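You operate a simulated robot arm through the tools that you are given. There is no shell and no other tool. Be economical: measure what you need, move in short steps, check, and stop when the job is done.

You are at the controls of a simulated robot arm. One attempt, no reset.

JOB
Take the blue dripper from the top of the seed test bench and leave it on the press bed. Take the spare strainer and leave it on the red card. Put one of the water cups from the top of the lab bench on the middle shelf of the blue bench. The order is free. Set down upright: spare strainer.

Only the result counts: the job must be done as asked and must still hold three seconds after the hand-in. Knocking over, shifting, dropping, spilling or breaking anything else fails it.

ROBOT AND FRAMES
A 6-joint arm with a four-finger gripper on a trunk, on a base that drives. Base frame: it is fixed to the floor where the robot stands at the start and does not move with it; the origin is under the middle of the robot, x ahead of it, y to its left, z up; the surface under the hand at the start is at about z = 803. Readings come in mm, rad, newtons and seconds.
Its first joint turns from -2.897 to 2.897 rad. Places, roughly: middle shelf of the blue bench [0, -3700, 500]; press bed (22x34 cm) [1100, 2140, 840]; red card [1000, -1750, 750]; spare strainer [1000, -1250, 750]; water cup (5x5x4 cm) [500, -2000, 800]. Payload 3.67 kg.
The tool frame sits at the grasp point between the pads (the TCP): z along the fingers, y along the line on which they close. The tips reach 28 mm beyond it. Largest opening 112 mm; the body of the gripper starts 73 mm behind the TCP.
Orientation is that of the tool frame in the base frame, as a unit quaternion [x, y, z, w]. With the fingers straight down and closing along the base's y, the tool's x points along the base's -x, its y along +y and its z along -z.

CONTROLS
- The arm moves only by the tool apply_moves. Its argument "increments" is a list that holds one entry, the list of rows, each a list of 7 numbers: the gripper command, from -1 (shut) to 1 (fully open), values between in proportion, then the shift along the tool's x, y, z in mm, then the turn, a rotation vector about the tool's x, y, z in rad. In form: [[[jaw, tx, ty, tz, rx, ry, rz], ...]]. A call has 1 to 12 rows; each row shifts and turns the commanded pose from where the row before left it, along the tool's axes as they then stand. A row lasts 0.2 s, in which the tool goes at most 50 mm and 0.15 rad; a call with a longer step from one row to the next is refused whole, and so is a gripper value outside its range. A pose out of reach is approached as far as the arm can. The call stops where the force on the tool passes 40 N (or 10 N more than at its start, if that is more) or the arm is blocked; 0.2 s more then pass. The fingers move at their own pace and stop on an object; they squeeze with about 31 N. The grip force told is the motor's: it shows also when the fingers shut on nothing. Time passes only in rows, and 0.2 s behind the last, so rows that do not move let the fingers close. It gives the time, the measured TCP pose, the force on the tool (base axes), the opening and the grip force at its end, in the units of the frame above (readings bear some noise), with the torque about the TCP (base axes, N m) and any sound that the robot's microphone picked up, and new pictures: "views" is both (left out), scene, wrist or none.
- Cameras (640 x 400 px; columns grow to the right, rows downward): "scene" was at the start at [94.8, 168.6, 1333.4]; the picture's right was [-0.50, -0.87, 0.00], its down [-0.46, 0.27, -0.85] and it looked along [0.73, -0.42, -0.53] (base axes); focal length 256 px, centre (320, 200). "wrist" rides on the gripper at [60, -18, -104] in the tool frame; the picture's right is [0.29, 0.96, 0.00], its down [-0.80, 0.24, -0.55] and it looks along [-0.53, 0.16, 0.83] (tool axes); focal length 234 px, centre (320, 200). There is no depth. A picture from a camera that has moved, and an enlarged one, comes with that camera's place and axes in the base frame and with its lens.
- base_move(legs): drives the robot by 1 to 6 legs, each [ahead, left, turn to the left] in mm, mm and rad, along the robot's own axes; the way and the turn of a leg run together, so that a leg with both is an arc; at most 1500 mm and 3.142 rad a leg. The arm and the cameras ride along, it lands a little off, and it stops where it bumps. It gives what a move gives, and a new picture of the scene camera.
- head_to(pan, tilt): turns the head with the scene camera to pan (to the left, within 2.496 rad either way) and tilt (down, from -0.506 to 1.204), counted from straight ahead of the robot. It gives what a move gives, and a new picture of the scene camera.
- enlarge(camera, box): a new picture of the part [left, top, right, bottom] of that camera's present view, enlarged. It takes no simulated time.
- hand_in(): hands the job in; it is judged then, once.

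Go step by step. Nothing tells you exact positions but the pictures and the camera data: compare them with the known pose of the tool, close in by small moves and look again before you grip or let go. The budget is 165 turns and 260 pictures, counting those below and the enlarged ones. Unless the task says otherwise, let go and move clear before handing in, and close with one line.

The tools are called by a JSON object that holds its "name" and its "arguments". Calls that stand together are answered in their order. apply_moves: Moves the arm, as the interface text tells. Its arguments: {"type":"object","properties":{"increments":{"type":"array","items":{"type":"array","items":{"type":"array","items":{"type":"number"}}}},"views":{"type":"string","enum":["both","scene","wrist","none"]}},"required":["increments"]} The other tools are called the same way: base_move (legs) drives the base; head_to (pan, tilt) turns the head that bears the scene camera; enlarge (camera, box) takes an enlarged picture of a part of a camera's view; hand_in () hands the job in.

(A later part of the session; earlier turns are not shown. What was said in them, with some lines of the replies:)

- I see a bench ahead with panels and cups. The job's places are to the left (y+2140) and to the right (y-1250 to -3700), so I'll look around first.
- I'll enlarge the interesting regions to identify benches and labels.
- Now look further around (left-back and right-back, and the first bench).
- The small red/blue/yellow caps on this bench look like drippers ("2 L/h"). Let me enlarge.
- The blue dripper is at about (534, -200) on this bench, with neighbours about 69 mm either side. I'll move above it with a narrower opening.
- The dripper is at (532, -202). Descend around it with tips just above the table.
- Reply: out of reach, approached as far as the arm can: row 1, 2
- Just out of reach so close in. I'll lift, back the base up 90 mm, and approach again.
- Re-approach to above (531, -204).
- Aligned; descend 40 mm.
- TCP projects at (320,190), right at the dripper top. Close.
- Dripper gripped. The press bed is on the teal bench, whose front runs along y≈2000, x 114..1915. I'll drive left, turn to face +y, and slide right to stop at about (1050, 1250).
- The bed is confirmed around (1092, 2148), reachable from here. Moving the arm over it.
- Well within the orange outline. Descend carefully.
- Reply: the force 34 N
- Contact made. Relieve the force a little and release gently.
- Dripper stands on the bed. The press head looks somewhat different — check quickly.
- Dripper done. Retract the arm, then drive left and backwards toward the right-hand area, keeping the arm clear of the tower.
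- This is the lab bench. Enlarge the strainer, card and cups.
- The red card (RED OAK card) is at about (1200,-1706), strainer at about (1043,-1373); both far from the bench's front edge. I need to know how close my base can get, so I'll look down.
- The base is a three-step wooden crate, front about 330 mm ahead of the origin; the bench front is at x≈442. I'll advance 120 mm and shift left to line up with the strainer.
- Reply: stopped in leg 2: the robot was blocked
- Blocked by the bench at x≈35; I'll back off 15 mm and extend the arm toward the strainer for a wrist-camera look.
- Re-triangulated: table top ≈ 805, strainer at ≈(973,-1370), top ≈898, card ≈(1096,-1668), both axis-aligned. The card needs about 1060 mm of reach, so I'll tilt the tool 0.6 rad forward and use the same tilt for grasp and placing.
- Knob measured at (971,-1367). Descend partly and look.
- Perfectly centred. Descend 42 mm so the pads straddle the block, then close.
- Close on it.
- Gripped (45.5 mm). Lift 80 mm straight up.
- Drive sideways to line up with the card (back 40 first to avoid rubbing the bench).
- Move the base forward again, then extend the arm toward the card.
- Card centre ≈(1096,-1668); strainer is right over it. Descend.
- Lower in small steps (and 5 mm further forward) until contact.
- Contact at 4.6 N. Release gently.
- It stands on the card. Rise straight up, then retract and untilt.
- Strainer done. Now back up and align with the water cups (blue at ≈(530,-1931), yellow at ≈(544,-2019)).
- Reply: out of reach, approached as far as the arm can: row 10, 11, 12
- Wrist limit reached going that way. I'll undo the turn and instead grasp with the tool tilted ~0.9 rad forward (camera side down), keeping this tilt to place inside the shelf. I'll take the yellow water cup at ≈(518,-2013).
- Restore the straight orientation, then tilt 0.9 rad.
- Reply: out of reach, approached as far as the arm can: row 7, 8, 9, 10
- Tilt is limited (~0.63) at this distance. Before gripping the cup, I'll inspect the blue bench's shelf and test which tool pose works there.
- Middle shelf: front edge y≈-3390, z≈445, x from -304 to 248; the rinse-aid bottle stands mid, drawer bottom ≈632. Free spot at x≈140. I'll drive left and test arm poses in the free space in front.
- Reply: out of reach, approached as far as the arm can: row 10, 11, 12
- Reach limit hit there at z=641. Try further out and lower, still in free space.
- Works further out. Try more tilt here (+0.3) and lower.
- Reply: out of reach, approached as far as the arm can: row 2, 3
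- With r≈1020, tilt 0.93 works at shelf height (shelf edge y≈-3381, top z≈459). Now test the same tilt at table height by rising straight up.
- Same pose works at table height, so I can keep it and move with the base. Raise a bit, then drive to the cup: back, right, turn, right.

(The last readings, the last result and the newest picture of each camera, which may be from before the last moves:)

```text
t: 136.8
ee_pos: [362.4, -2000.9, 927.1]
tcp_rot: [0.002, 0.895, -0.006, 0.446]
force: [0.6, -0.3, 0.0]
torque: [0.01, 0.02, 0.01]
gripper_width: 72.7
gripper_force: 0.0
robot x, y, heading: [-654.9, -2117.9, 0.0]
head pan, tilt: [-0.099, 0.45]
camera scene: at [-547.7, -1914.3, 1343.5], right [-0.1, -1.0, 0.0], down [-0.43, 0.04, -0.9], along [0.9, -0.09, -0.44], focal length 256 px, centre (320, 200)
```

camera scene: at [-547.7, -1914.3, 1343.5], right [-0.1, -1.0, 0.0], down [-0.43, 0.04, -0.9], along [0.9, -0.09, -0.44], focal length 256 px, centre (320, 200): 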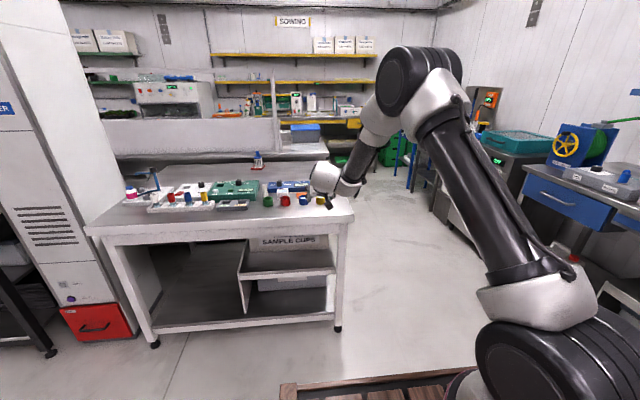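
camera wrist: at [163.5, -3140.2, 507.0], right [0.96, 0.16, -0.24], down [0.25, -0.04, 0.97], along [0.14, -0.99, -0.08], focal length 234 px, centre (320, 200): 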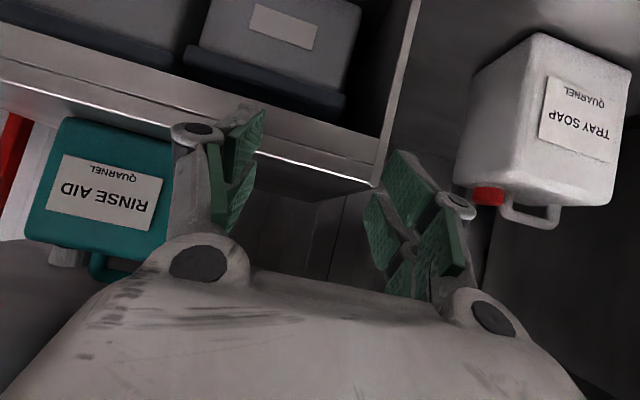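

Take a wrist look.

{"name": "apply_moves", "arguments": {"increments": [[[0.3, 0, 0, 0, 0, 0, 0]]], "views": "wrist"}}

{"name": "enlarge", "arguments": {"camera": "scene", "box": [240, 150, 400, 250]}}

```text
t: 137.2
ee_pos: [362.2, -2001.0, 928.2]
tcp_rot: [0.002, 0.895, -0.007, 0.446]
force: [0.3, 0.1, -0.1]
torque: [0.0, 0.02, -0.02]
gripper_width: 72.9
gripper_force: 0.0
robot x, y, heading: [-657.1, -2121.6, 0.001]
head pan, tilt: [-0.099, 0.45]
camera wrist: at [241.9, -2017.2, 943.8], right [-0.16, 0.96, -0.24], down [0.04, 0.25, 0.97], along [0.99, 0.15, -0.08], focal length 234 px, centre (320, 200)
```

wrist: 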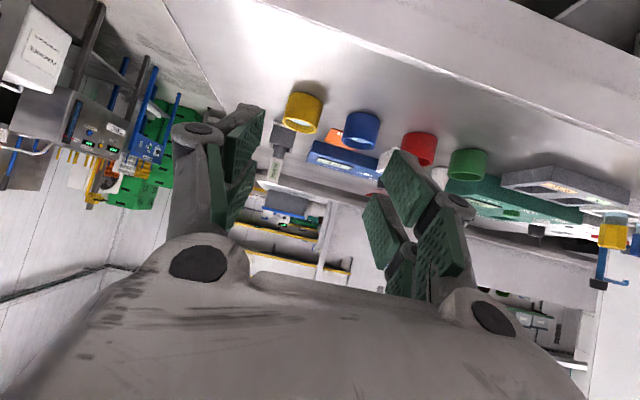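

```text
4.00 times, centred on (320, 200) of scene
camera zoom: at [-547.7, -1914.4, 1343.5], right [-0.1, -1.0, 0.0], down [-0.43, 0.04, -0.9], along [0.9, -0.09, -0.44], focal length 1023 px, centre (320, 200)
```

zoom: 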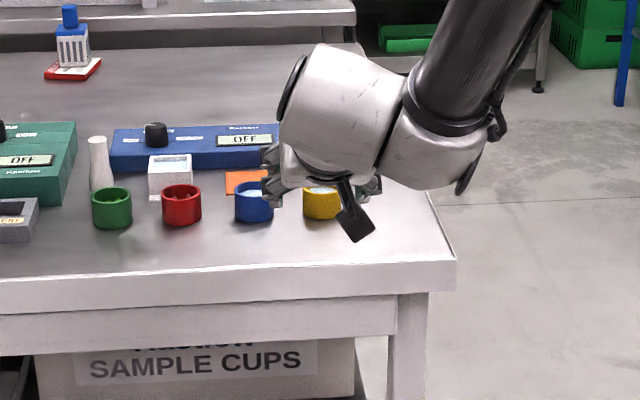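

Camera housing clearance is fine (~15 mm at grasp). Advance the base 130 mm and look again.

{"name": "base_move", "arguments": {"legs": [[130, -16, 0]]}}

{"name": "apply_moves", "arguments": {"increments": [[[0.3, 16, 0, 12, 0, 0, 0], [0.3, 16, 0, 12, 0, 0, 0], [0.3, 0, 0, 0, 0, 0, 0]]], "views": "wrist"}}

```text
t: 138.5
ee_pos: [492.7, -2017.1, 927.0]
tcp_rot: [0.003, 0.895, -0.008, 0.446]
force: [-1.1, -0.4, 0.4]
torque: [0.0, 0.01, -0.01]
gripper_width: 72.6
gripper_force: 0.1
robot x, y, heading: [-527.2, -2135.2, -0.002]
head pan, tilt: [-0.099, 0.45]
camera scene: at [-416.4, -1930.4, 1343.5], right [-0.1, -1.0, 0.0], down [-0.43, 0.04, -0.9], along [0.9, -0.09, -0.44], focal length 256 px, centre (320, 200)
```

scene: 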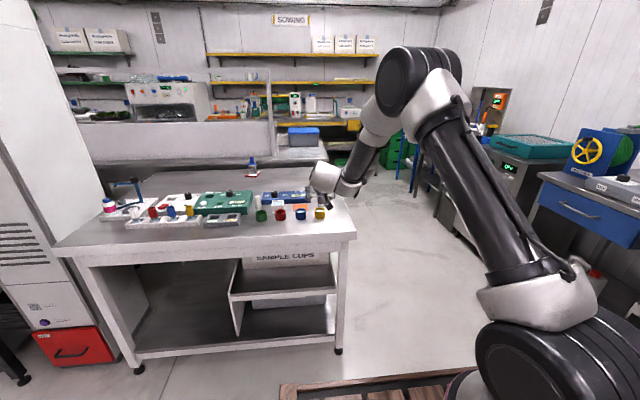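

```text
t: 139.3
ee_pos: [492.8, -2018.4, 887.5]
tcp_rot: [0.003, 0.895, -0.007, 0.446]
force: [-1.0, 0.1, -0.4]
torque: [-0.02, -0.02, -0.01]
gripper_width: 73.0
gripper_force: 0.0
robot x, y, heading: [-526.6, -2135.3, -0.001]
head pan, tilt: [-0.099, 0.45]
camera wrist: at [372.4, -2034.2, 903.3], right [-0.16, 0.96, -0.24], down [0.04, 0.25, 0.97], along [0.99, 0.15, -0.08], focal length 234 px, centre (320, 200)
```

wrist: 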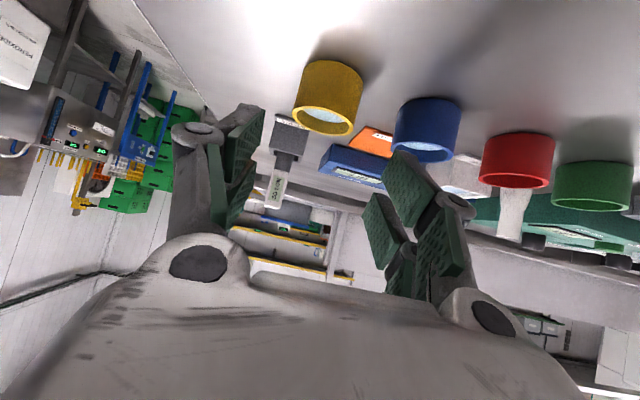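

{"name": "enlarge", "arguments": {"camera": "wrist", "box": [240, 30, 400, 150]}}

{"name": "enlarge", "arguments": {"camera": "scene", "box": [240, 150, 400, 250]}}

```text
3.33 times, centred on (320, 90) of wrist
camera zoom: at [372.4, -2034.2, 903.3], right [-0.16, 0.96, -0.24], down [0.04, 0.25, 0.97], along [0.99, 0.15, -0.08], focal length 781 px, centre (320, 567)
```

zoom: 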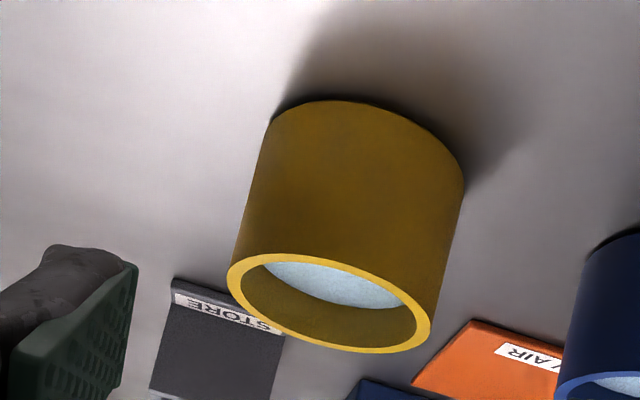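

```text
4.00 times, centred on (320, 200) of scene
camera zoom: at [-416.5, -1930.4, 1343.5], right [-0.1, -1.0, 0.0], down [-0.43, 0.04, -0.9], along [0.9, -0.09, -0.44], focal length 1023 px, centre (320, 200)
```

zoom: 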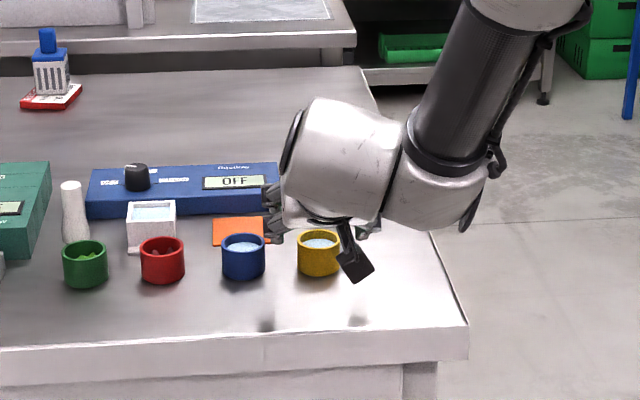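

Triangulating all views: cup at ≈(533,-2021), rim z≈835. I'll aim for TCP (521,-2021,834); first go above and partly down.

{"name": "apply_moves", "arguments": {"increments": [[[0.1, -16.8, -2.5, 22.4, 0, 0, 0], [0.1, 0, 0, 0, 0, 0, 0], [0.1, 20, 0, 15, 0, 0, 0], [0.1, 0, 0, 0, 0, 0, 0]]], "views": "both"}}

{"name": "enlarge", "arguments": {"camera": "scene", "box": [260, 170, 380, 245]}}

```text
t: 140.3
ee_pos: [520.3, -2021.9, 863.5]
tcp_rot: [0.003, 0.895, -0.007, 0.447]
force: [-0.7, -0.1, -0.4]
torque: [0.01, -0.05, 0.03]
gripper_width: 61.7
gripper_force: 0.1
robot x, y, heading: [-525.9, -2134.5, -0.002]
head pan, tilt: [-0.099, 0.45]
camera scene: at [-416.5, -1930.4, 1343.5], right [-0.1, -1.0, 0.0], down [-0.43, 0.04, -0.9], along [0.9, -0.09, -0.44], focal length 256 px, centre (320, 200)
camera wrist: at [400.9, -2037.3, 878.5], right [-0.16, 0.96, -0.24], down [0.04, 0.25, 0.97], along [0.99, 0.15, -0.08], focal length 234 px, centre (320, 200)
```

scene: 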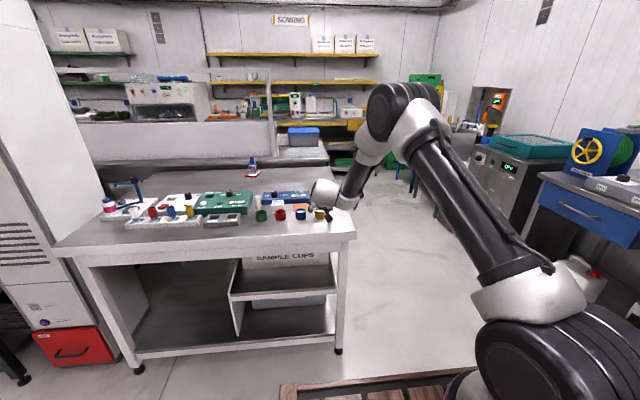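
wrist: 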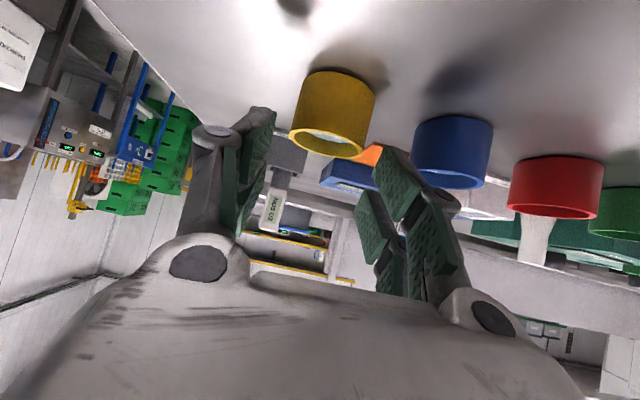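

```text
5.33 times, centred on (320, 208) of scene
camera zoom: at [-416.5, -1930.4, 1343.5], right [-0.1, -1.0, 0.0], down [-0.43, 0.04, -0.9], along [0.9, -0.09, -0.44], focal length 1364 px, centre (320, 160)
```

zoom: 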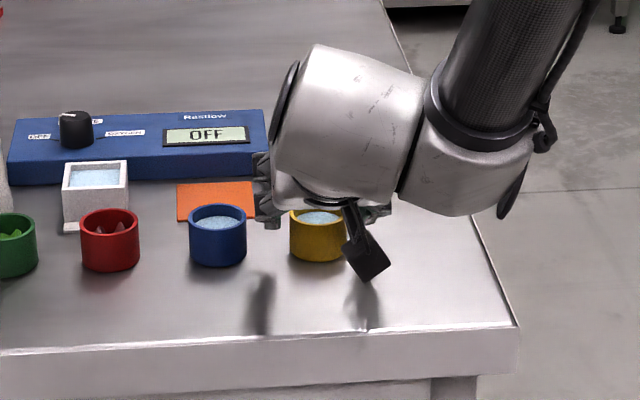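

Cup measured at (530,-2021), rim ~834: consistent. Descend the last 29 mm.

{"name": "apply_moves", "arguments": {"increments": [[[0.1, 12, 0, 9, 0, 0, 0], [0.1, 7, 0, 5.2, 0, 0, 0], [0.1, 4.4, 0, 3.3, 0, 0, 0], [0.1, 0, 0, 0, 0, 0, 0]]], "views": "wrist"}}

{"name": "enlarge", "arguments": {"camera": "scene", "box": [260, 170, 380, 245]}}

```text
t: 141.3
ee_pos: [521.5, -2021.4, 834.9]
tcp_rot: [0.004, 0.895, -0.008, 0.447]
force: [-1.0, 0.6, 5.6]
torque: [0.24, -0.03, -0.01]
gripper_width: 62.2
gripper_force: 0.6
robot x, y, heading: [-525.9, -2136.5, 0.001]
head pan, tilt: [-0.099, 0.45]
camera wrist: at [401.1, -2037.3, 850.5], right [-0.16, 0.96, -0.24], down [0.04, 0.25, 0.97], along [0.99, 0.15, -0.08], focal length 234 px, centre (320, 200)
```

wrist: 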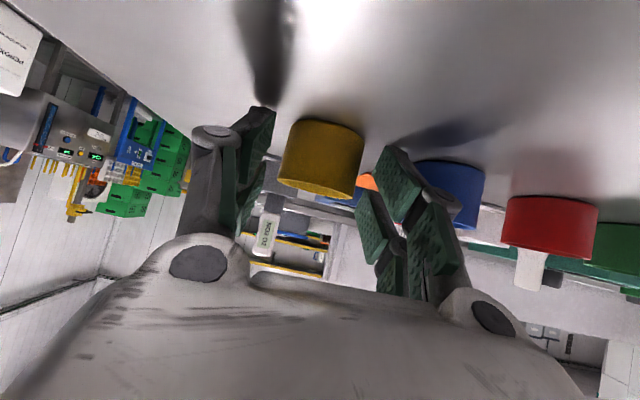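

```text
5.33 times, centred on (320, 208) of scene
camera zoom: at [-416.8, -1930.4, 1343.6], right [-0.1, -1.0, 0.0], down [-0.43, 0.04, -0.9], along [0.9, -0.09, -0.44], focal length 1364 px, centre (320, 160)
```

zoom: 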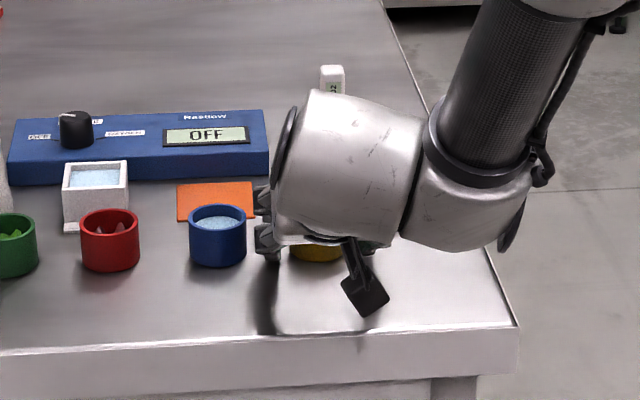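

A light 5.6 N contact: the left fingertip touches the table. Raise 3 mm and close.

{"name": "apply_moves", "arguments": {"increments": [[[0.1, -2.6, 0, -2, 0, 0, 0], [0.1, 0, 0, 0, 0, 0, 0]]], "views": "none"}}

{"name": "apply_moves", "arguments": {"increments": [[[-0.1, 0, 0, 0, 0, 0, 0], [-0.3, 0, 0, 0, 0, 0, 0], [-1, 0, 0, 0, 0, 0, 0], [-1, 0, 0, 0, 0, 0, 0]]], "views": "wrist"}}

```text
t: 141.9
ee_pos: [520.3, -2020.2, 837.1]
tcp_rot: [0.002, 0.895, -0.007, 0.447]
force: [1.0, 0.3, 1.1]
torque: [-0.04, 0.01, 0.0]
gripper_width: 61.5
gripper_force: 0.1
robot x, y, heading: [-526.2, -2136.3, 0.001]
head pan, tilt: [-0.099, 0.45]
```

```text
t: 142.9
ee_pos: [520.3, -2021.0, 837.2]
tcp_rot: [0.003, 0.895, -0.007, 0.446]
force: [0.4, 0.0, 0.3]
torque: [0.01, 0.01, 0.01]
gripper_width: 44.2
gripper_force: 30.4
robot x, y, heading: [-528.5, -2133.5, 0.0]
head pan, tilt: [-0.099, 0.45]
camera wrist: at [400.6, -2037.3, 852.8], right [-0.16, 0.96, -0.24], down [0.04, 0.25, 0.97], along [0.99, 0.15, -0.08], focal length 234 px, centre (320, 200)
```

wrist: 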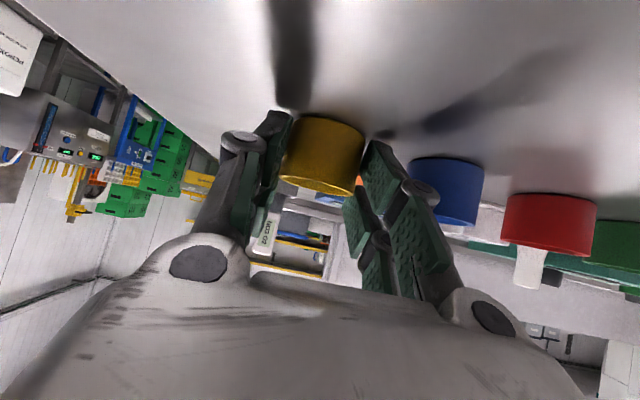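

Gripped (44 mm). Lift gently.

{"name": "apply_moves", "arguments": {"increments": [[[-1, -3.2, 0, -2.4, 0, 0, 0], [-1, -6.4, 0, -4.8, 0, 0, 0], [-1, -9.6, 0, -7.2, 0, 0, 0], [-1, -12, 0, -9, 0, 0, 0], [-1, -14, 0, -10.5, 0, 0, 0], [-1, -12, 0, -9, 0, 0, 0], [-1, -9.6, 0, -7.2, 0, 0, 0], [-1, -4.8, 0, -3.6, 0, 0, 0], [-1, 0, 0, 0, 0, 0, 0]]], "views": "both"}}

```text
t: 144.9
ee_pos: [522.4, -2020.5, 926.9]
tcp_rot: [0.002, 0.895, -0.007, 0.446]
force: [-0.4, -0.1, -1.0]
torque: [0.02, 0.03, -0.01]
gripper_width: 44.5
gripper_force: 31.0
robot x, y, heading: [-525.2, -2133.3, 0.004]
head pan, tilt: [-0.099, 0.45]
camera scene: at [-416.4, -1930.3, 1343.5], right [-0.1, -1.0, 0.0], down [-0.43, 0.04, -0.9], along [0.9, -0.09, -0.44], focal length 256 px, centre (320, 200)
camera wrist: at [400.8, -2036.2, 943.0], right [-0.16, 0.96, -0.24], down [0.04, 0.25, 0.97], along [0.99, 0.15, -0.08], focal length 234 px, centre (320, 200)
```

scene: 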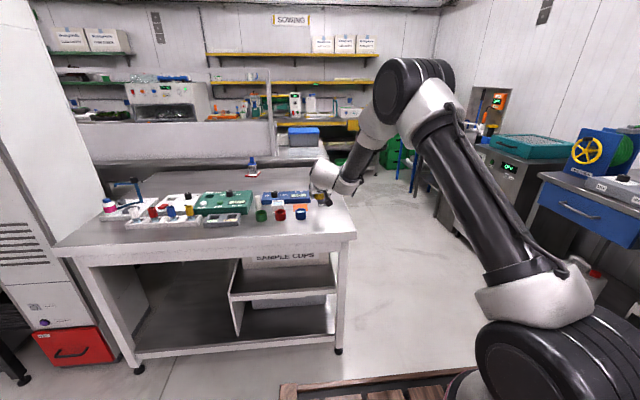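
wrist: 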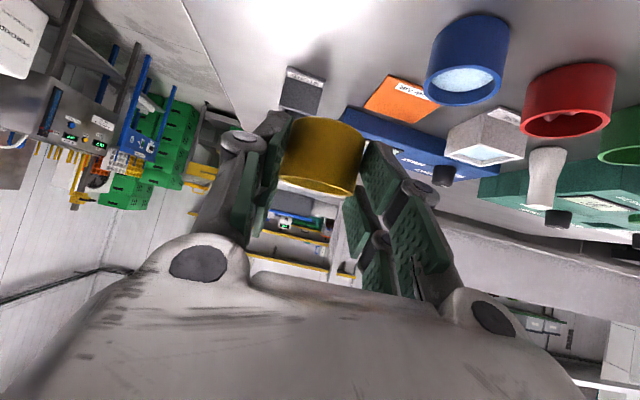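

Cup lifted level, nothing disturbed. Drive: back, left, turn right, then left toward the shelf spot.

{"name": "base_move", "arguments": {"legs": [[-150, 0, 0], [0, 130, 0], [0, 0, -1.571], [0, 713, 0]]}}

{"name": "head_to", "arguments": {"pan": -0.15, "tilt": 0.5}}

```text
t: 154.5
ee_pos: [168.3, -3042.9, 928.5]
tcp_rot: [0.632, 0.634, -0.319, 0.312]
force: [0.2, -0.5, 0.3]
torque: [0.01, 0.02, -0.03]
gripper_width: 44.3
gripper_force: 30.7
robot x, y, heading: [37.7, -1998.7, -1.559]
head pan, tilt: [-0.099, 0.45]
camera scene: at [248.1, -2110.0, 1343.5], right [-1.0, 0.09, 0.0], down [0.04, 0.43, -0.9], along [-0.08, -0.9, -0.44], focal length 256 px, centre (320, 200)
```

scene: 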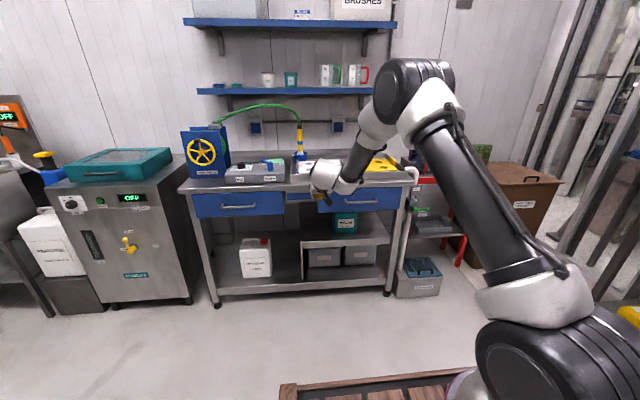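

```text
t: 155.2
ee_pos: [169.1, -3044.3, 927.7]
tcp_rot: [0.631, 0.634, -0.319, 0.312]
force: [-0.2, -0.4, -0.3]
torque: [0.0, 0.0, -0.01]
gripper_width: 44.6
gripper_force: 31.1
robot x, y, heading: [45.0, -2001.0, -1.562]
head pan, tilt: [-0.15, 0.499]
camera scene: at [243.6, -2108.6, 1339.1], right [-0.99, 0.14, 0.0], down [0.07, 0.47, -0.88], along [-0.12, -0.87, -0.48], focal length 256 px, centre (320, 200)
```

scene: 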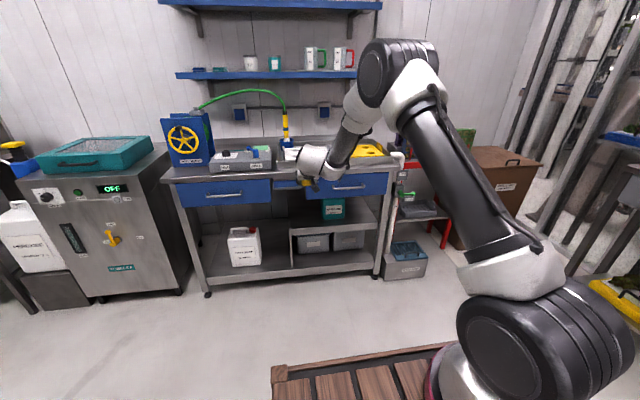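

Measure the shelf once more, and drive ahead 190.

{"name": "enlarge", "arguments": {"camera": "scene", "box": [250, 180, 410, 280]}}

{"name": "base_move", "arguments": {"legs": [[190, 0, -0.01]]}}

{"name": "apply_moves", "arguments": {"increments": [[[-1, 12, 0, 9, 0, 0, 0], [-1, 24, 0, 18, 0, 0, 0], [-1, 24, 0, 18, 0, 0, 0], [-1, 24, 0, 18, 0, 0, 0], [-1, 24, 0, 18, 0, 0, 0], [-1, 24, 0, 18, 0, 0, 0], [-1, 24, 0, 18, 0, 0, 0], [-1, 24, 0, 18, 0, 0, 0], [-1, 24, 0, 18, 0, 0, 0], [-1, 24, 0, 18, 0, 0, 0], [-1, 24, 0, 18, 0, 0, 0], [-1, 16, 0, 12, 0, 0, 0]]], "views": "both"}}

```text
4.00 times, centred on (330, 230) of scene
camera zoom: at [243.6, -2108.6, 1339.1], right [-0.99, 0.14, 0.0], down [0.07, 0.47, -0.88], along [-0.12, -0.87, -0.48], focal length 1023 px, centre (280, 80)
```

zoom: 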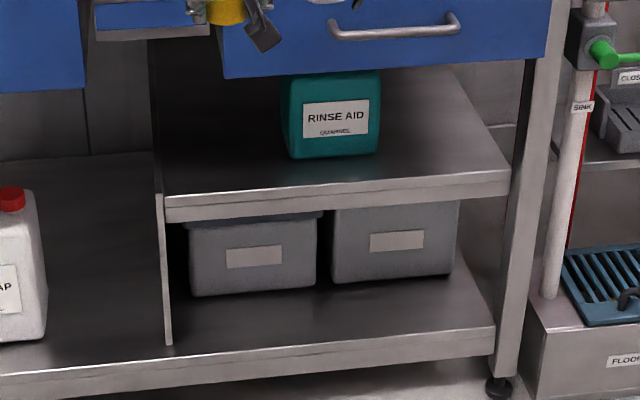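

```text
t: 156.7
ee_pos: [159.7, -3233.4, 927.7]
tcp_rot: [0.635, 0.63, -0.321, 0.311]
force: [0.1, 0.2, -1.1]
torque: [-0.01, 0.0, 0.0]
gripper_width: 44.4
gripper_force: 30.7
robot x, y, heading: [39.6, -2185.0, -1.567]
head pan, tilt: [-0.15, 0.499]
camera scene: at [243.5, -2299.6, 1339.1], right [-0.99, 0.15, 0.0], down [0.07, 0.47, -0.88], along [-0.13, -0.87, -0.48], focal length 256 px, centre (320, 200)
```

scene: 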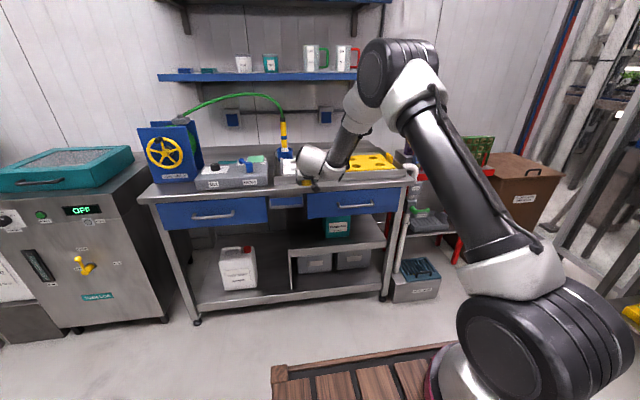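

```text
t: 159.3
ee_pos: [156.6, -3233.5, 591.9]
tcp_rot: [0.634, 0.631, -0.32, 0.31]
force: [-0.3, -0.2, 0.0]
torque: [0.0, -0.02, 0.01]
gripper_width: 44.5
gripper_force: 30.9
robot x, y, heading: [45.2, -2186.4, -1.572]
head pan, tilt: [-0.15, 0.499]
camera scene: at [243.5, -2299.5, 1339.1], right [-0.99, 0.15, 0.0], down [0.07, 0.47, -0.88], along [-0.13, -0.87, -0.48], focal length 256 px, centre (320, 200)
camera wrist: at [138.9, -3113.1, 607.7], right [0.96, 0.16, -0.24], down [0.25, -0.04, 0.97], along [0.15, -0.99, -0.08], focal length 234 px, centre (320, 200)
```

scene: 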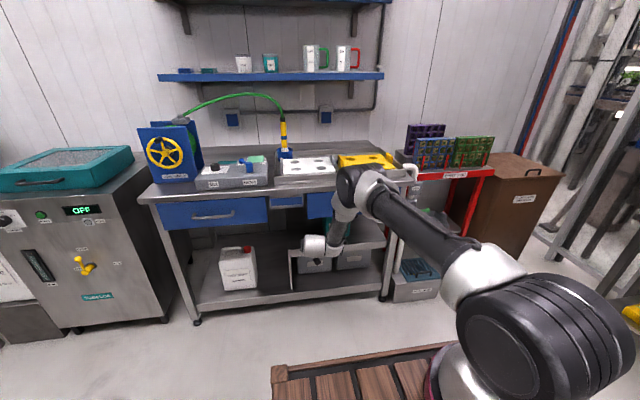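
wrist: 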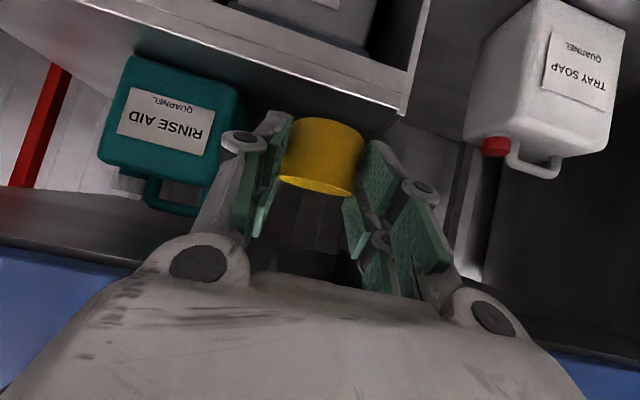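

Lower to z≈530 and look from the wrist.

{"name": "apply_moves", "arguments": {"increments": [[[-1, 16, 0, 12, 0, 0, 0], [-1, 16, 0, 12, 0, 0, 0], [-1, 16, 0, 12, 0, 0, 0], [-1, 0, 0, 0, 0, 0, 0]]], "views": "wrist"}}

{"name": "enlarge", "arguments": {"camera": "scene", "box": [250, 180, 410, 280]}}

```text
t: 160.3
ee_pos: [155.4, -3232.9, 532.5]
tcp_rot: [0.635, 0.631, -0.321, 0.311]
force: [0.1, -0.3, -0.4]
torque: [0.01, 0.01, -0.02]
gripper_width: 44.4
gripper_force: 31.0
robot x, y, heading: [46.2, -2187.6, -1.569]
head pan, tilt: [-0.15, 0.499]
camera wrist: at [138.5, -3113.2, 547.9], right [0.96, 0.16, -0.24], down [0.25, -0.04, 0.97], along [0.15, -0.99, -0.08], focal length 234 px, centre (320, 200)
```

wrist: 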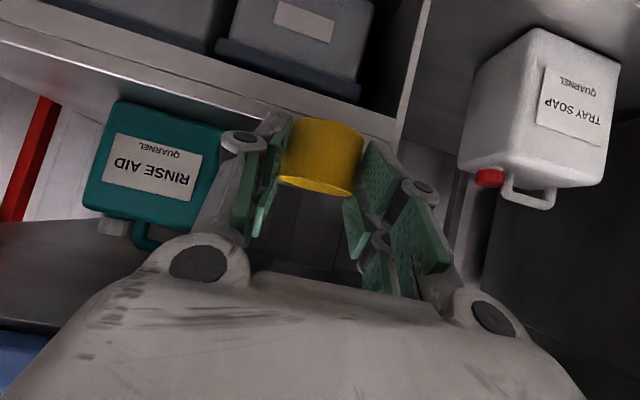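

```text
4.00 times, centred on (330, 230) of scene
camera zoom: at [243.5, -2299.6, 1339.1], right [-0.99, 0.15, 0.0], down [0.07, 0.47, -0.88], along [-0.13, -0.87, -0.48], focal length 1023 px, centre (280, 80)
```

zoom: 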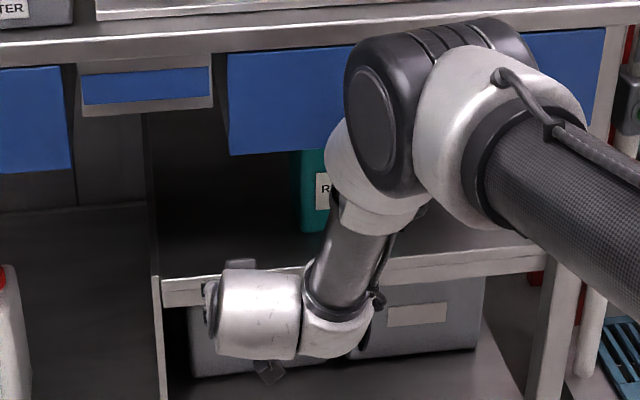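

{"name": "enlarge", "arguments": {"camera": "wrist", "box": [0, 40, 240, 190]}}

{"name": "enlarge", "arguments": {"camera": "wrist", "box": [340, 80, 500, 180]}}

```text
2.67 times, centred on (120, 115) of wrist
camera zoom: at [138.5, -3113.2, 547.9], right [0.96, 0.16, -0.24], down [0.25, -0.04, 0.97], along [0.15, -0.99, -0.08], focal length 624 px, centre (853, 427)
```

zoom: 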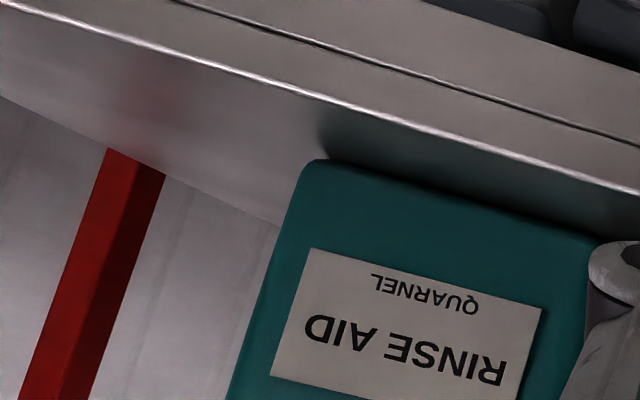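

```text
4.00 times, centred on (420, 130) of wrist
camera zoom: at [138.5, -3113.2, 547.9], right [0.96, 0.16, -0.24], down [0.25, -0.04, 0.97], along [0.15, -0.99, -0.08], focal length 937 px, centre (-80, 480)
```

zoom: 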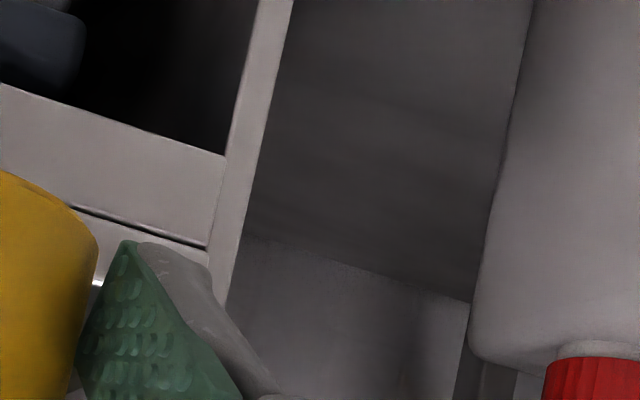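

Shelf front edge ≈ y -3345, top ≈ z 468. Lower to z≈517, then drive in 176 mm.

{"name": "apply_moves", "arguments": {"increments": [[[-1, 6, 0, 4.5, 0, 0, 0], [-1, 6, 0, 4.5, 0, 0, 0], [-1, 0, 0, 0, 0, 0, 0]]], "views": "none"}}

{"name": "base_move", "arguments": {"legs": [[90, 0, 0]]}}

{"name": "apply_moves", "arguments": {"increments": [[[-1, 0, 0, 0, 0, 0, 0]]], "views": "wrist"}}

```text
t: 161.1
ee_pos: [155.5, -3234.1, 517.2]
tcp_rot: [0.635, 0.631, -0.321, 0.31]
force: [0.3, -0.4, -0.8]
torque: [0.03, -0.02, -0.03]
gripper_width: 44.3
gripper_force: 31.0
robot x, y, heading: [43.4, -2189.0, -1.57]
head pan, tilt: [-0.15, 0.499]
```

```text
t: 162.2
ee_pos: [154.7, -3323.3, 516.5]
tcp_rot: [0.635, 0.631, -0.321, 0.311]
force: [-0.9, 0.6, -0.7]
torque: [0.03, 0.0, 0.03]
gripper_width: 44.6
gripper_force: 30.7
robot x, y, heading: [44.1, -2274.7, -1.569]
head pan, tilt: [-0.15, 0.499]
camera scene: at [243.6, -2389.8, 1339.1], right [-0.99, 0.15, 0.0], down [0.07, 0.47, -0.88], along [-0.13, -0.87, -0.48], focal length 256 px, centre (320, 200)
```

scene: 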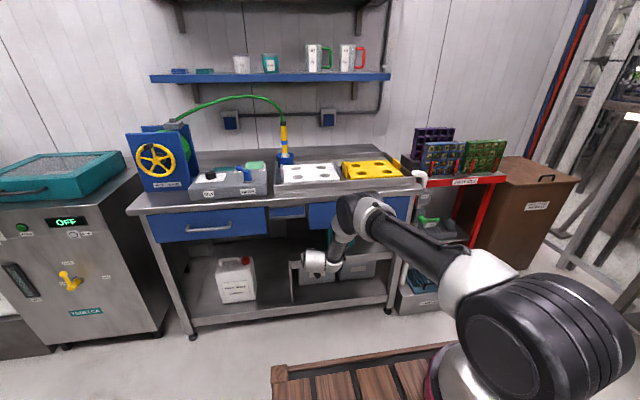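

```text
t: 162.6
ee_pos: [155.4, -3323.6, 516.8]
tcp_rot: [0.634, 0.63, -0.322, 0.311]
force: [-0.1, 0.5, -0.8]
torque: [0.02, 0.0, -0.01]
gripper_width: 44.8
gripper_force: 31.0
robot x, y, heading: [42.8, -2276.2, -1.572]
head pan, tilt: [-0.15, 0.499]
camera wrist: at [137.8, -3203.1, 532.9], right [0.96, 0.16, -0.24], down [0.25, -0.04, 0.97], along [0.15, -0.99, -0.08], focal length 234 px, centre (320, 200)
```

wrist: 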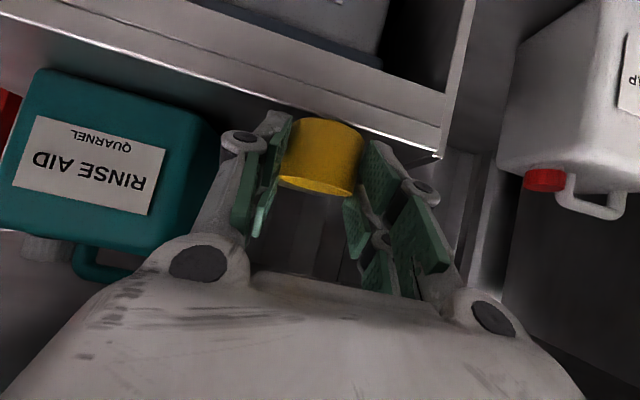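

Consistent: edge y≈-3355, z≈467. Drive in the last 85 mm.

{"name": "base_move", "arguments": {"legs": [[85, 0, 0]]}}

{"name": "apply_moves", "arguments": {"increments": [[[-1, 4, 0, 3, 0, 0, 0], [-1, 0, 0, 0, 0, 0, 0]]], "views": "wrist"}}

```text
t: 163.7
ee_pos: [154.4, -3408.9, 517.0]
tcp_rot: [0.635, 0.631, -0.321, 0.31]
force: [0.5, 0.2, -0.7]
torque: [0.0, 0.0, 0.02]
gripper_width: 44.6
gripper_force: 30.8
robot x, y, heading: [47.0, -2364.0, -1.568]
head pan, tilt: [-0.15, 0.499]
camera scene: at [243.6, -2476.0, 1339.1], right [-0.99, 0.15, 0.0], down [0.07, 0.47, -0.88], along [-0.13, -0.87, -0.48], focal length 256 px, centre (320, 200)
```

scene: 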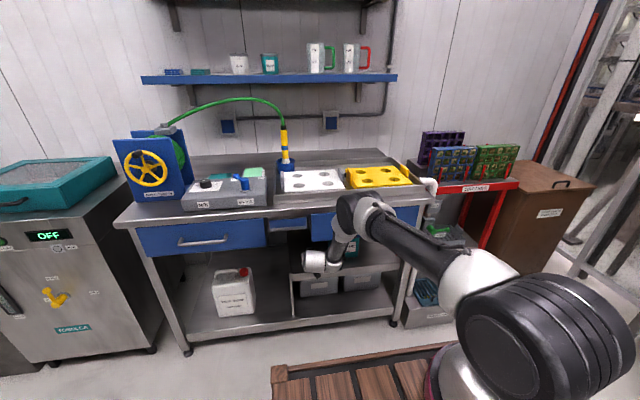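

```text
t: 164.3
ee_pos: [155.1, -3411.4, 512.3]
tcp_rot: [0.635, 0.63, -0.321, 0.311]
force: [-0.7, -0.2, -0.3]
torque: [0.01, -0.03, -0.01]
gripper_width: 44.5
gripper_force: 30.5
robot x, y, heading: [43.1, -2366.4, -1.572]
head pan, tilt: [-0.15, 0.499]
camera wrist: at [137.7, -3289.7, 528.2], right [0.96, 0.16, -0.24], down [0.25, -0.04, 0.97], along [0.15, -0.99, -0.08], focal length 234 px, centre (320, 200)
```

wrist: 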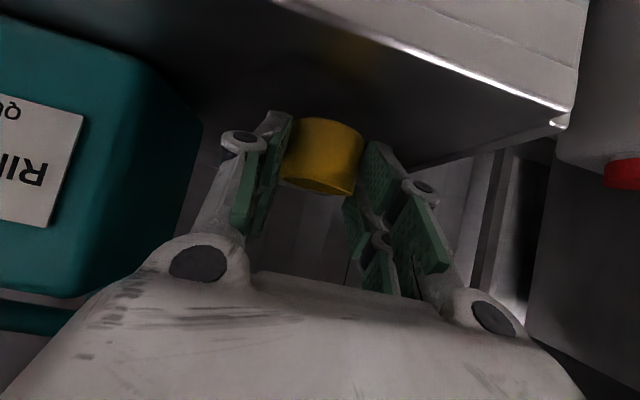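

Cup is over the shelf. Lower slowly until contact.

{"name": "apply_moves", "arguments": {"increments": [[[-1, 3.2, 0, 2.4, 0, 0, 0], [-1, 2.4, 0, 1.8, 0, 0, 0], [-1, 1.6, 0, 1.2, 0, 0, 0], [-1, 1.6, 0, 1.2, 0, 0, 0], [-1, 0, 0, 0, 0, 0, 0]]], "views": "wrist"}}

```text
t: 165.5
ee_pos: [153.7, -3407.1, 501.9]
tcp_rot: [0.635, 0.631, -0.32, 0.31]
force: [0.3, 0.5, -0.3]
torque: [0.03, -0.03, 0.02]
gripper_width: 44.5
gripper_force: 30.9
robot x, y, heading: [44.1, -2361.5, -1.569]
head pan, tilt: [-0.15, 0.499]
camera wrist: at [137.6, -3289.5, 517.2], right [0.96, 0.16, -0.24], down [0.25, -0.04, 0.97], along [0.15, -0.99, -0.08], focal length 234 px, centre (320, 200)
```

wrist: 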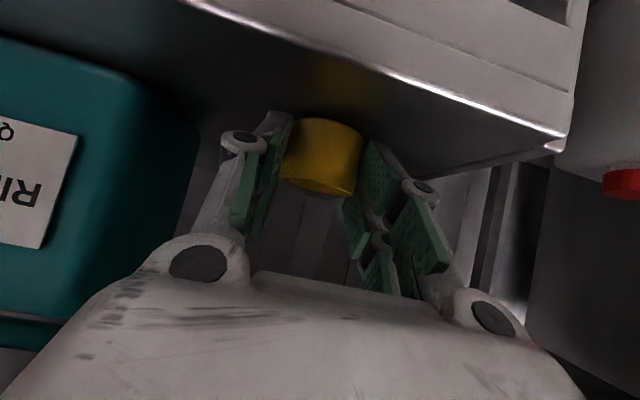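

{"name": "apply_moves", "arguments": {"increments": [[[-1, 1.6, 0, 1.2, 0, 0, 0], [-1, 1.2, 0, 0.9, 0, 0, 0], [-1, 1.2, 0, 0.9, 0, 0, 0], [-1, 0.8, 0, 0.6, 0, 0, 0], [-1, 0, 0, 0, 0, 0, 0]]], "views": "wrist"}}

```text
t: 166.7
ee_pos: [154.7, -3410.0, 497.6]
tcp_rot: [0.634, 0.63, -0.322, 0.312]
force: [1.1, -0.4, 11.5]
torque: [-0.17, 0.0, 0.02]
gripper_width: 44.3
gripper_force: 30.9
robot x, y, heading: [48.4, -2366.4, -1.571]
head pan, tilt: [-0.15, 0.499]
camera wrist: at [137.6, -3290.2, 512.3], right [0.96, 0.16, -0.24], down [0.25, -0.04, 0.97], along [0.15, -0.99, -0.08], focal length 234 px, centre (320, 200)
```

wrist: 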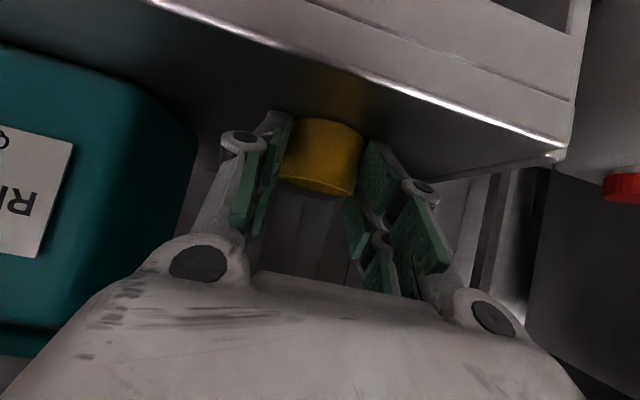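

Cup is on the shelf (11 N, at the cup). Relieve slightly and release.

{"name": "apply_moves", "arguments": {"increments": [[[-1, -0.8, 0, -0.6, 0, 0, 0], [-0.15, 0, 0, 0, 0, 0, 0], [-0.05, 0, 0, 0, 0, 0, 0], [0.1, 0, 0, 0, 0, 0, 0], [0.2, 0, 0, 0, 0, 0, 0]]], "views": "wrist"}}

```text
t: 167.9
ee_pos: [154.6, -3408.5, 495.5]
tcp_rot: [0.634, 0.631, -0.32, 0.311]
force: [0.3, 0.2, 0.1]
torque: [0.01, -0.02, 0.0]
gripper_width: 67.3
gripper_force: 0.1
robot x, y, heading: [43.0, -2360.6, -1.569]
head pan, tilt: [-0.15, 0.499]
camera wrist: at [137.3, -3289.1, 511.9], right [0.96, 0.16, -0.24], down [0.25, -0.04, 0.97], along [0.15, -0.99, -0.08], focal length 234 px, centre (320, 200)
```

wrist: 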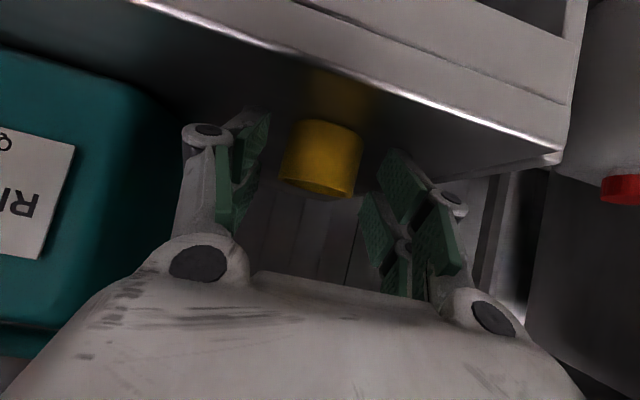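

Released cleanly. Raise slightly and back the base straight out.

{"name": "apply_moves", "arguments": {"increments": [[[0.2, -4, 0, -3, 0, 0, 0], [0.2, 0, 0, 0, 0, 0, 0]]], "views": "none"}}

{"name": "base_move", "arguments": {"legs": [[-130, 0, 0]]}}

{"name": "apply_moves", "arguments": {"increments": [[[0.2, 0, 0, 0, 0, 0, 0]]], "views": "wrist"}}

```text
t: 168.5
ee_pos: [153.9, -3409.7, 501.2]
tcp_rot: [0.635, 0.63, -0.321, 0.31]
force: [0.1, -0.3, 0.4]
torque: [-0.01, -0.02, 0.02]
gripper_width: 67.1
gripper_force: 0.0
robot x, y, heading: [46.4, -2362.6, -1.574]
head pan, tilt: [-0.15, 0.499]
```

```text
t: 169.8
ee_pos: [155.8, -3276.0, 501.4]
tcp_rot: [0.635, 0.631, -0.32, 0.311]
force: [0.3, -0.8, 0.2]
torque: [0.01, -0.01, 0.0]
gripper_width: 67.1
gripper_force: 0.0
robot x, y, heading: [43.6, -2235.0, -1.565]
head pan, tilt: [-0.15, 0.499]
camera scene: at [243.6, -2344.4, 1339.1], right [-0.99, 0.15, 0.0], down [0.07, 0.47, -0.88], along [-0.13, -0.87, -0.48], focal length 256 px, centre (320, 200)
```

scene: 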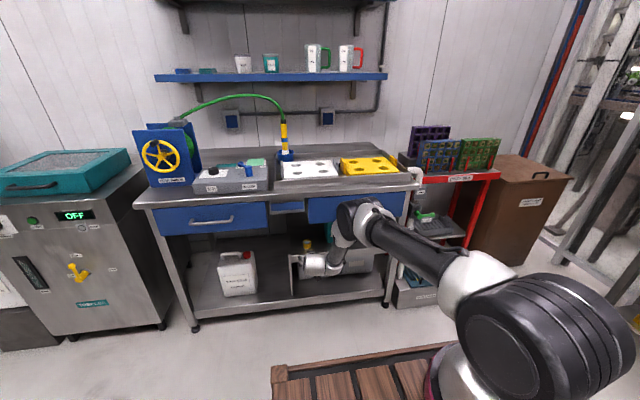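

```text
t: 170.2
ee_pos: [155.7, -3277.5, 502.1]
tcp_rot: [0.634, 0.631, -0.321, 0.311]
force: [0.0, -0.3, 0.5]
torque: [0.0, 0.02, -0.01]
gripper_width: 67.2
gripper_force: 0.1
robot x, y, heading: [47.4, -2232.9, -1.572]
head pan, tilt: [-0.15, 0.499]
camera wrist: at [138.8, -3157.8, 517.1], right [0.96, 0.16, -0.24], down [0.25, -0.04, 0.97], along [0.15, -0.99, -0.08], focal length 234 px, centre (320, 200)
```

wrist: 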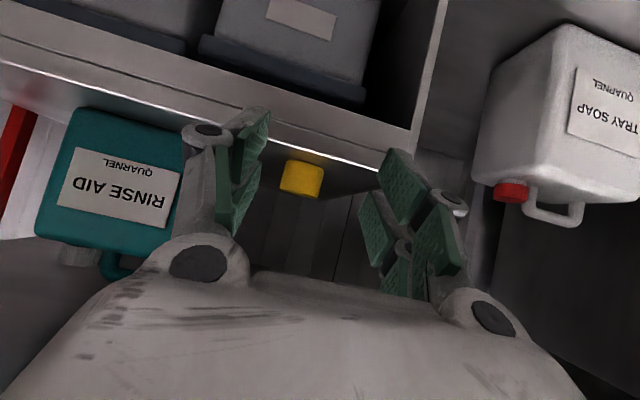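

Cup stands upright on the middle shelf. Back away a bit more and do a final check.

{"name": "base_move", "arguments": {"legs": [[-100, 0, 0]]}}

{"name": "enlarge", "arguments": {"camera": "scene", "box": [220, 180, 420, 305]}}

{"name": "head_to", "arguments": {"pan": 1.6, "tilt": 0.4}}

```text
t: 171.3
ee_pos: [155.0, -3177.3, 501.6]
tcp_rot: [0.634, 0.631, -0.32, 0.311]
force: [0.3, -0.1, -1.3]
torque: [0.03, -0.02, 0.01]
gripper_width: 67.2
gripper_force: 0.1
robot x, y, heading: [43.1, -2133.7, -1.568]
head pan, tilt: [-0.15, 0.499]
camera scene: at [243.4, -2245.3, 1339.1], right [-0.99, 0.15, 0.0], down [0.07, 0.47, -0.88], along [-0.13, -0.87, -0.48], focal length 256 px, centre (320, 200)
```

scene: 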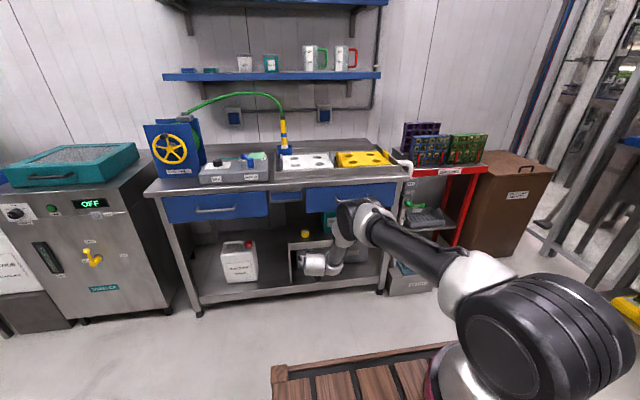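

```text
3.20 times, centred on (320, 242) of scene
camera zoom: at [243.4, -2245.3, 1339.1], right [-0.99, 0.15, 0.0], down [0.07, 0.47, -0.88], along [-0.13, -0.87, -0.48], focal length 818 px, centre (320, 64)
```

zoom: 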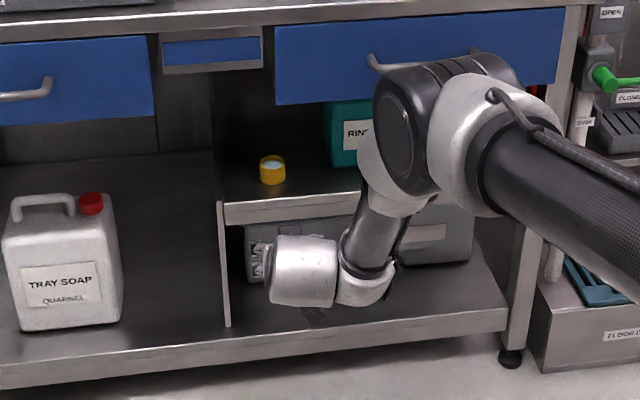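

```text
t: 173.1
ee_pos: [155.1, -3176.9, 501.7]
tcp_rot: [0.634, 0.632, -0.32, 0.311]
force: [-1.0, 0.7, 0.7]
torque: [-0.01, 0.02, 0.01]
gripper_width: 67.4
gripper_force: 0.0
robot x, y, heading: [42.9, -2129.3, -1.566]
head pan, tilt: [1.6, 0.4]
camera scene: at [349.5, -2152.5, 1348.2], right [0.03, -1.0, 0.0], down [-0.39, -0.01, -0.92], along [0.92, 0.03, -0.39], focal length 256 px, centre (320, 200)
```

scene: 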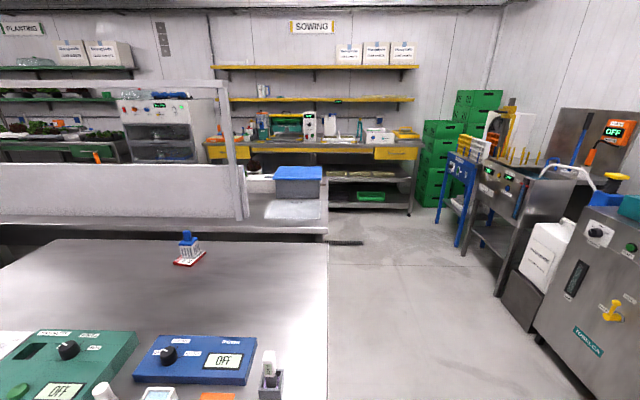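

The cup, with its water, is on the middle shelf, the strainer stands upright on the red card, and the dripper was left upright on the press bed. The gripper is clear, so I am handing in.

{"name": "hand_in", "arguments": {}}

```text
The job is handed in.
```

The job is handed in: the blue dripper is on the press bed, the spare strainer stands upright on the red card, and the yellow water cup is on the middle shelf of the blue bench. I bumped the lab bench once with the base, and nothing on it moved that I could see.
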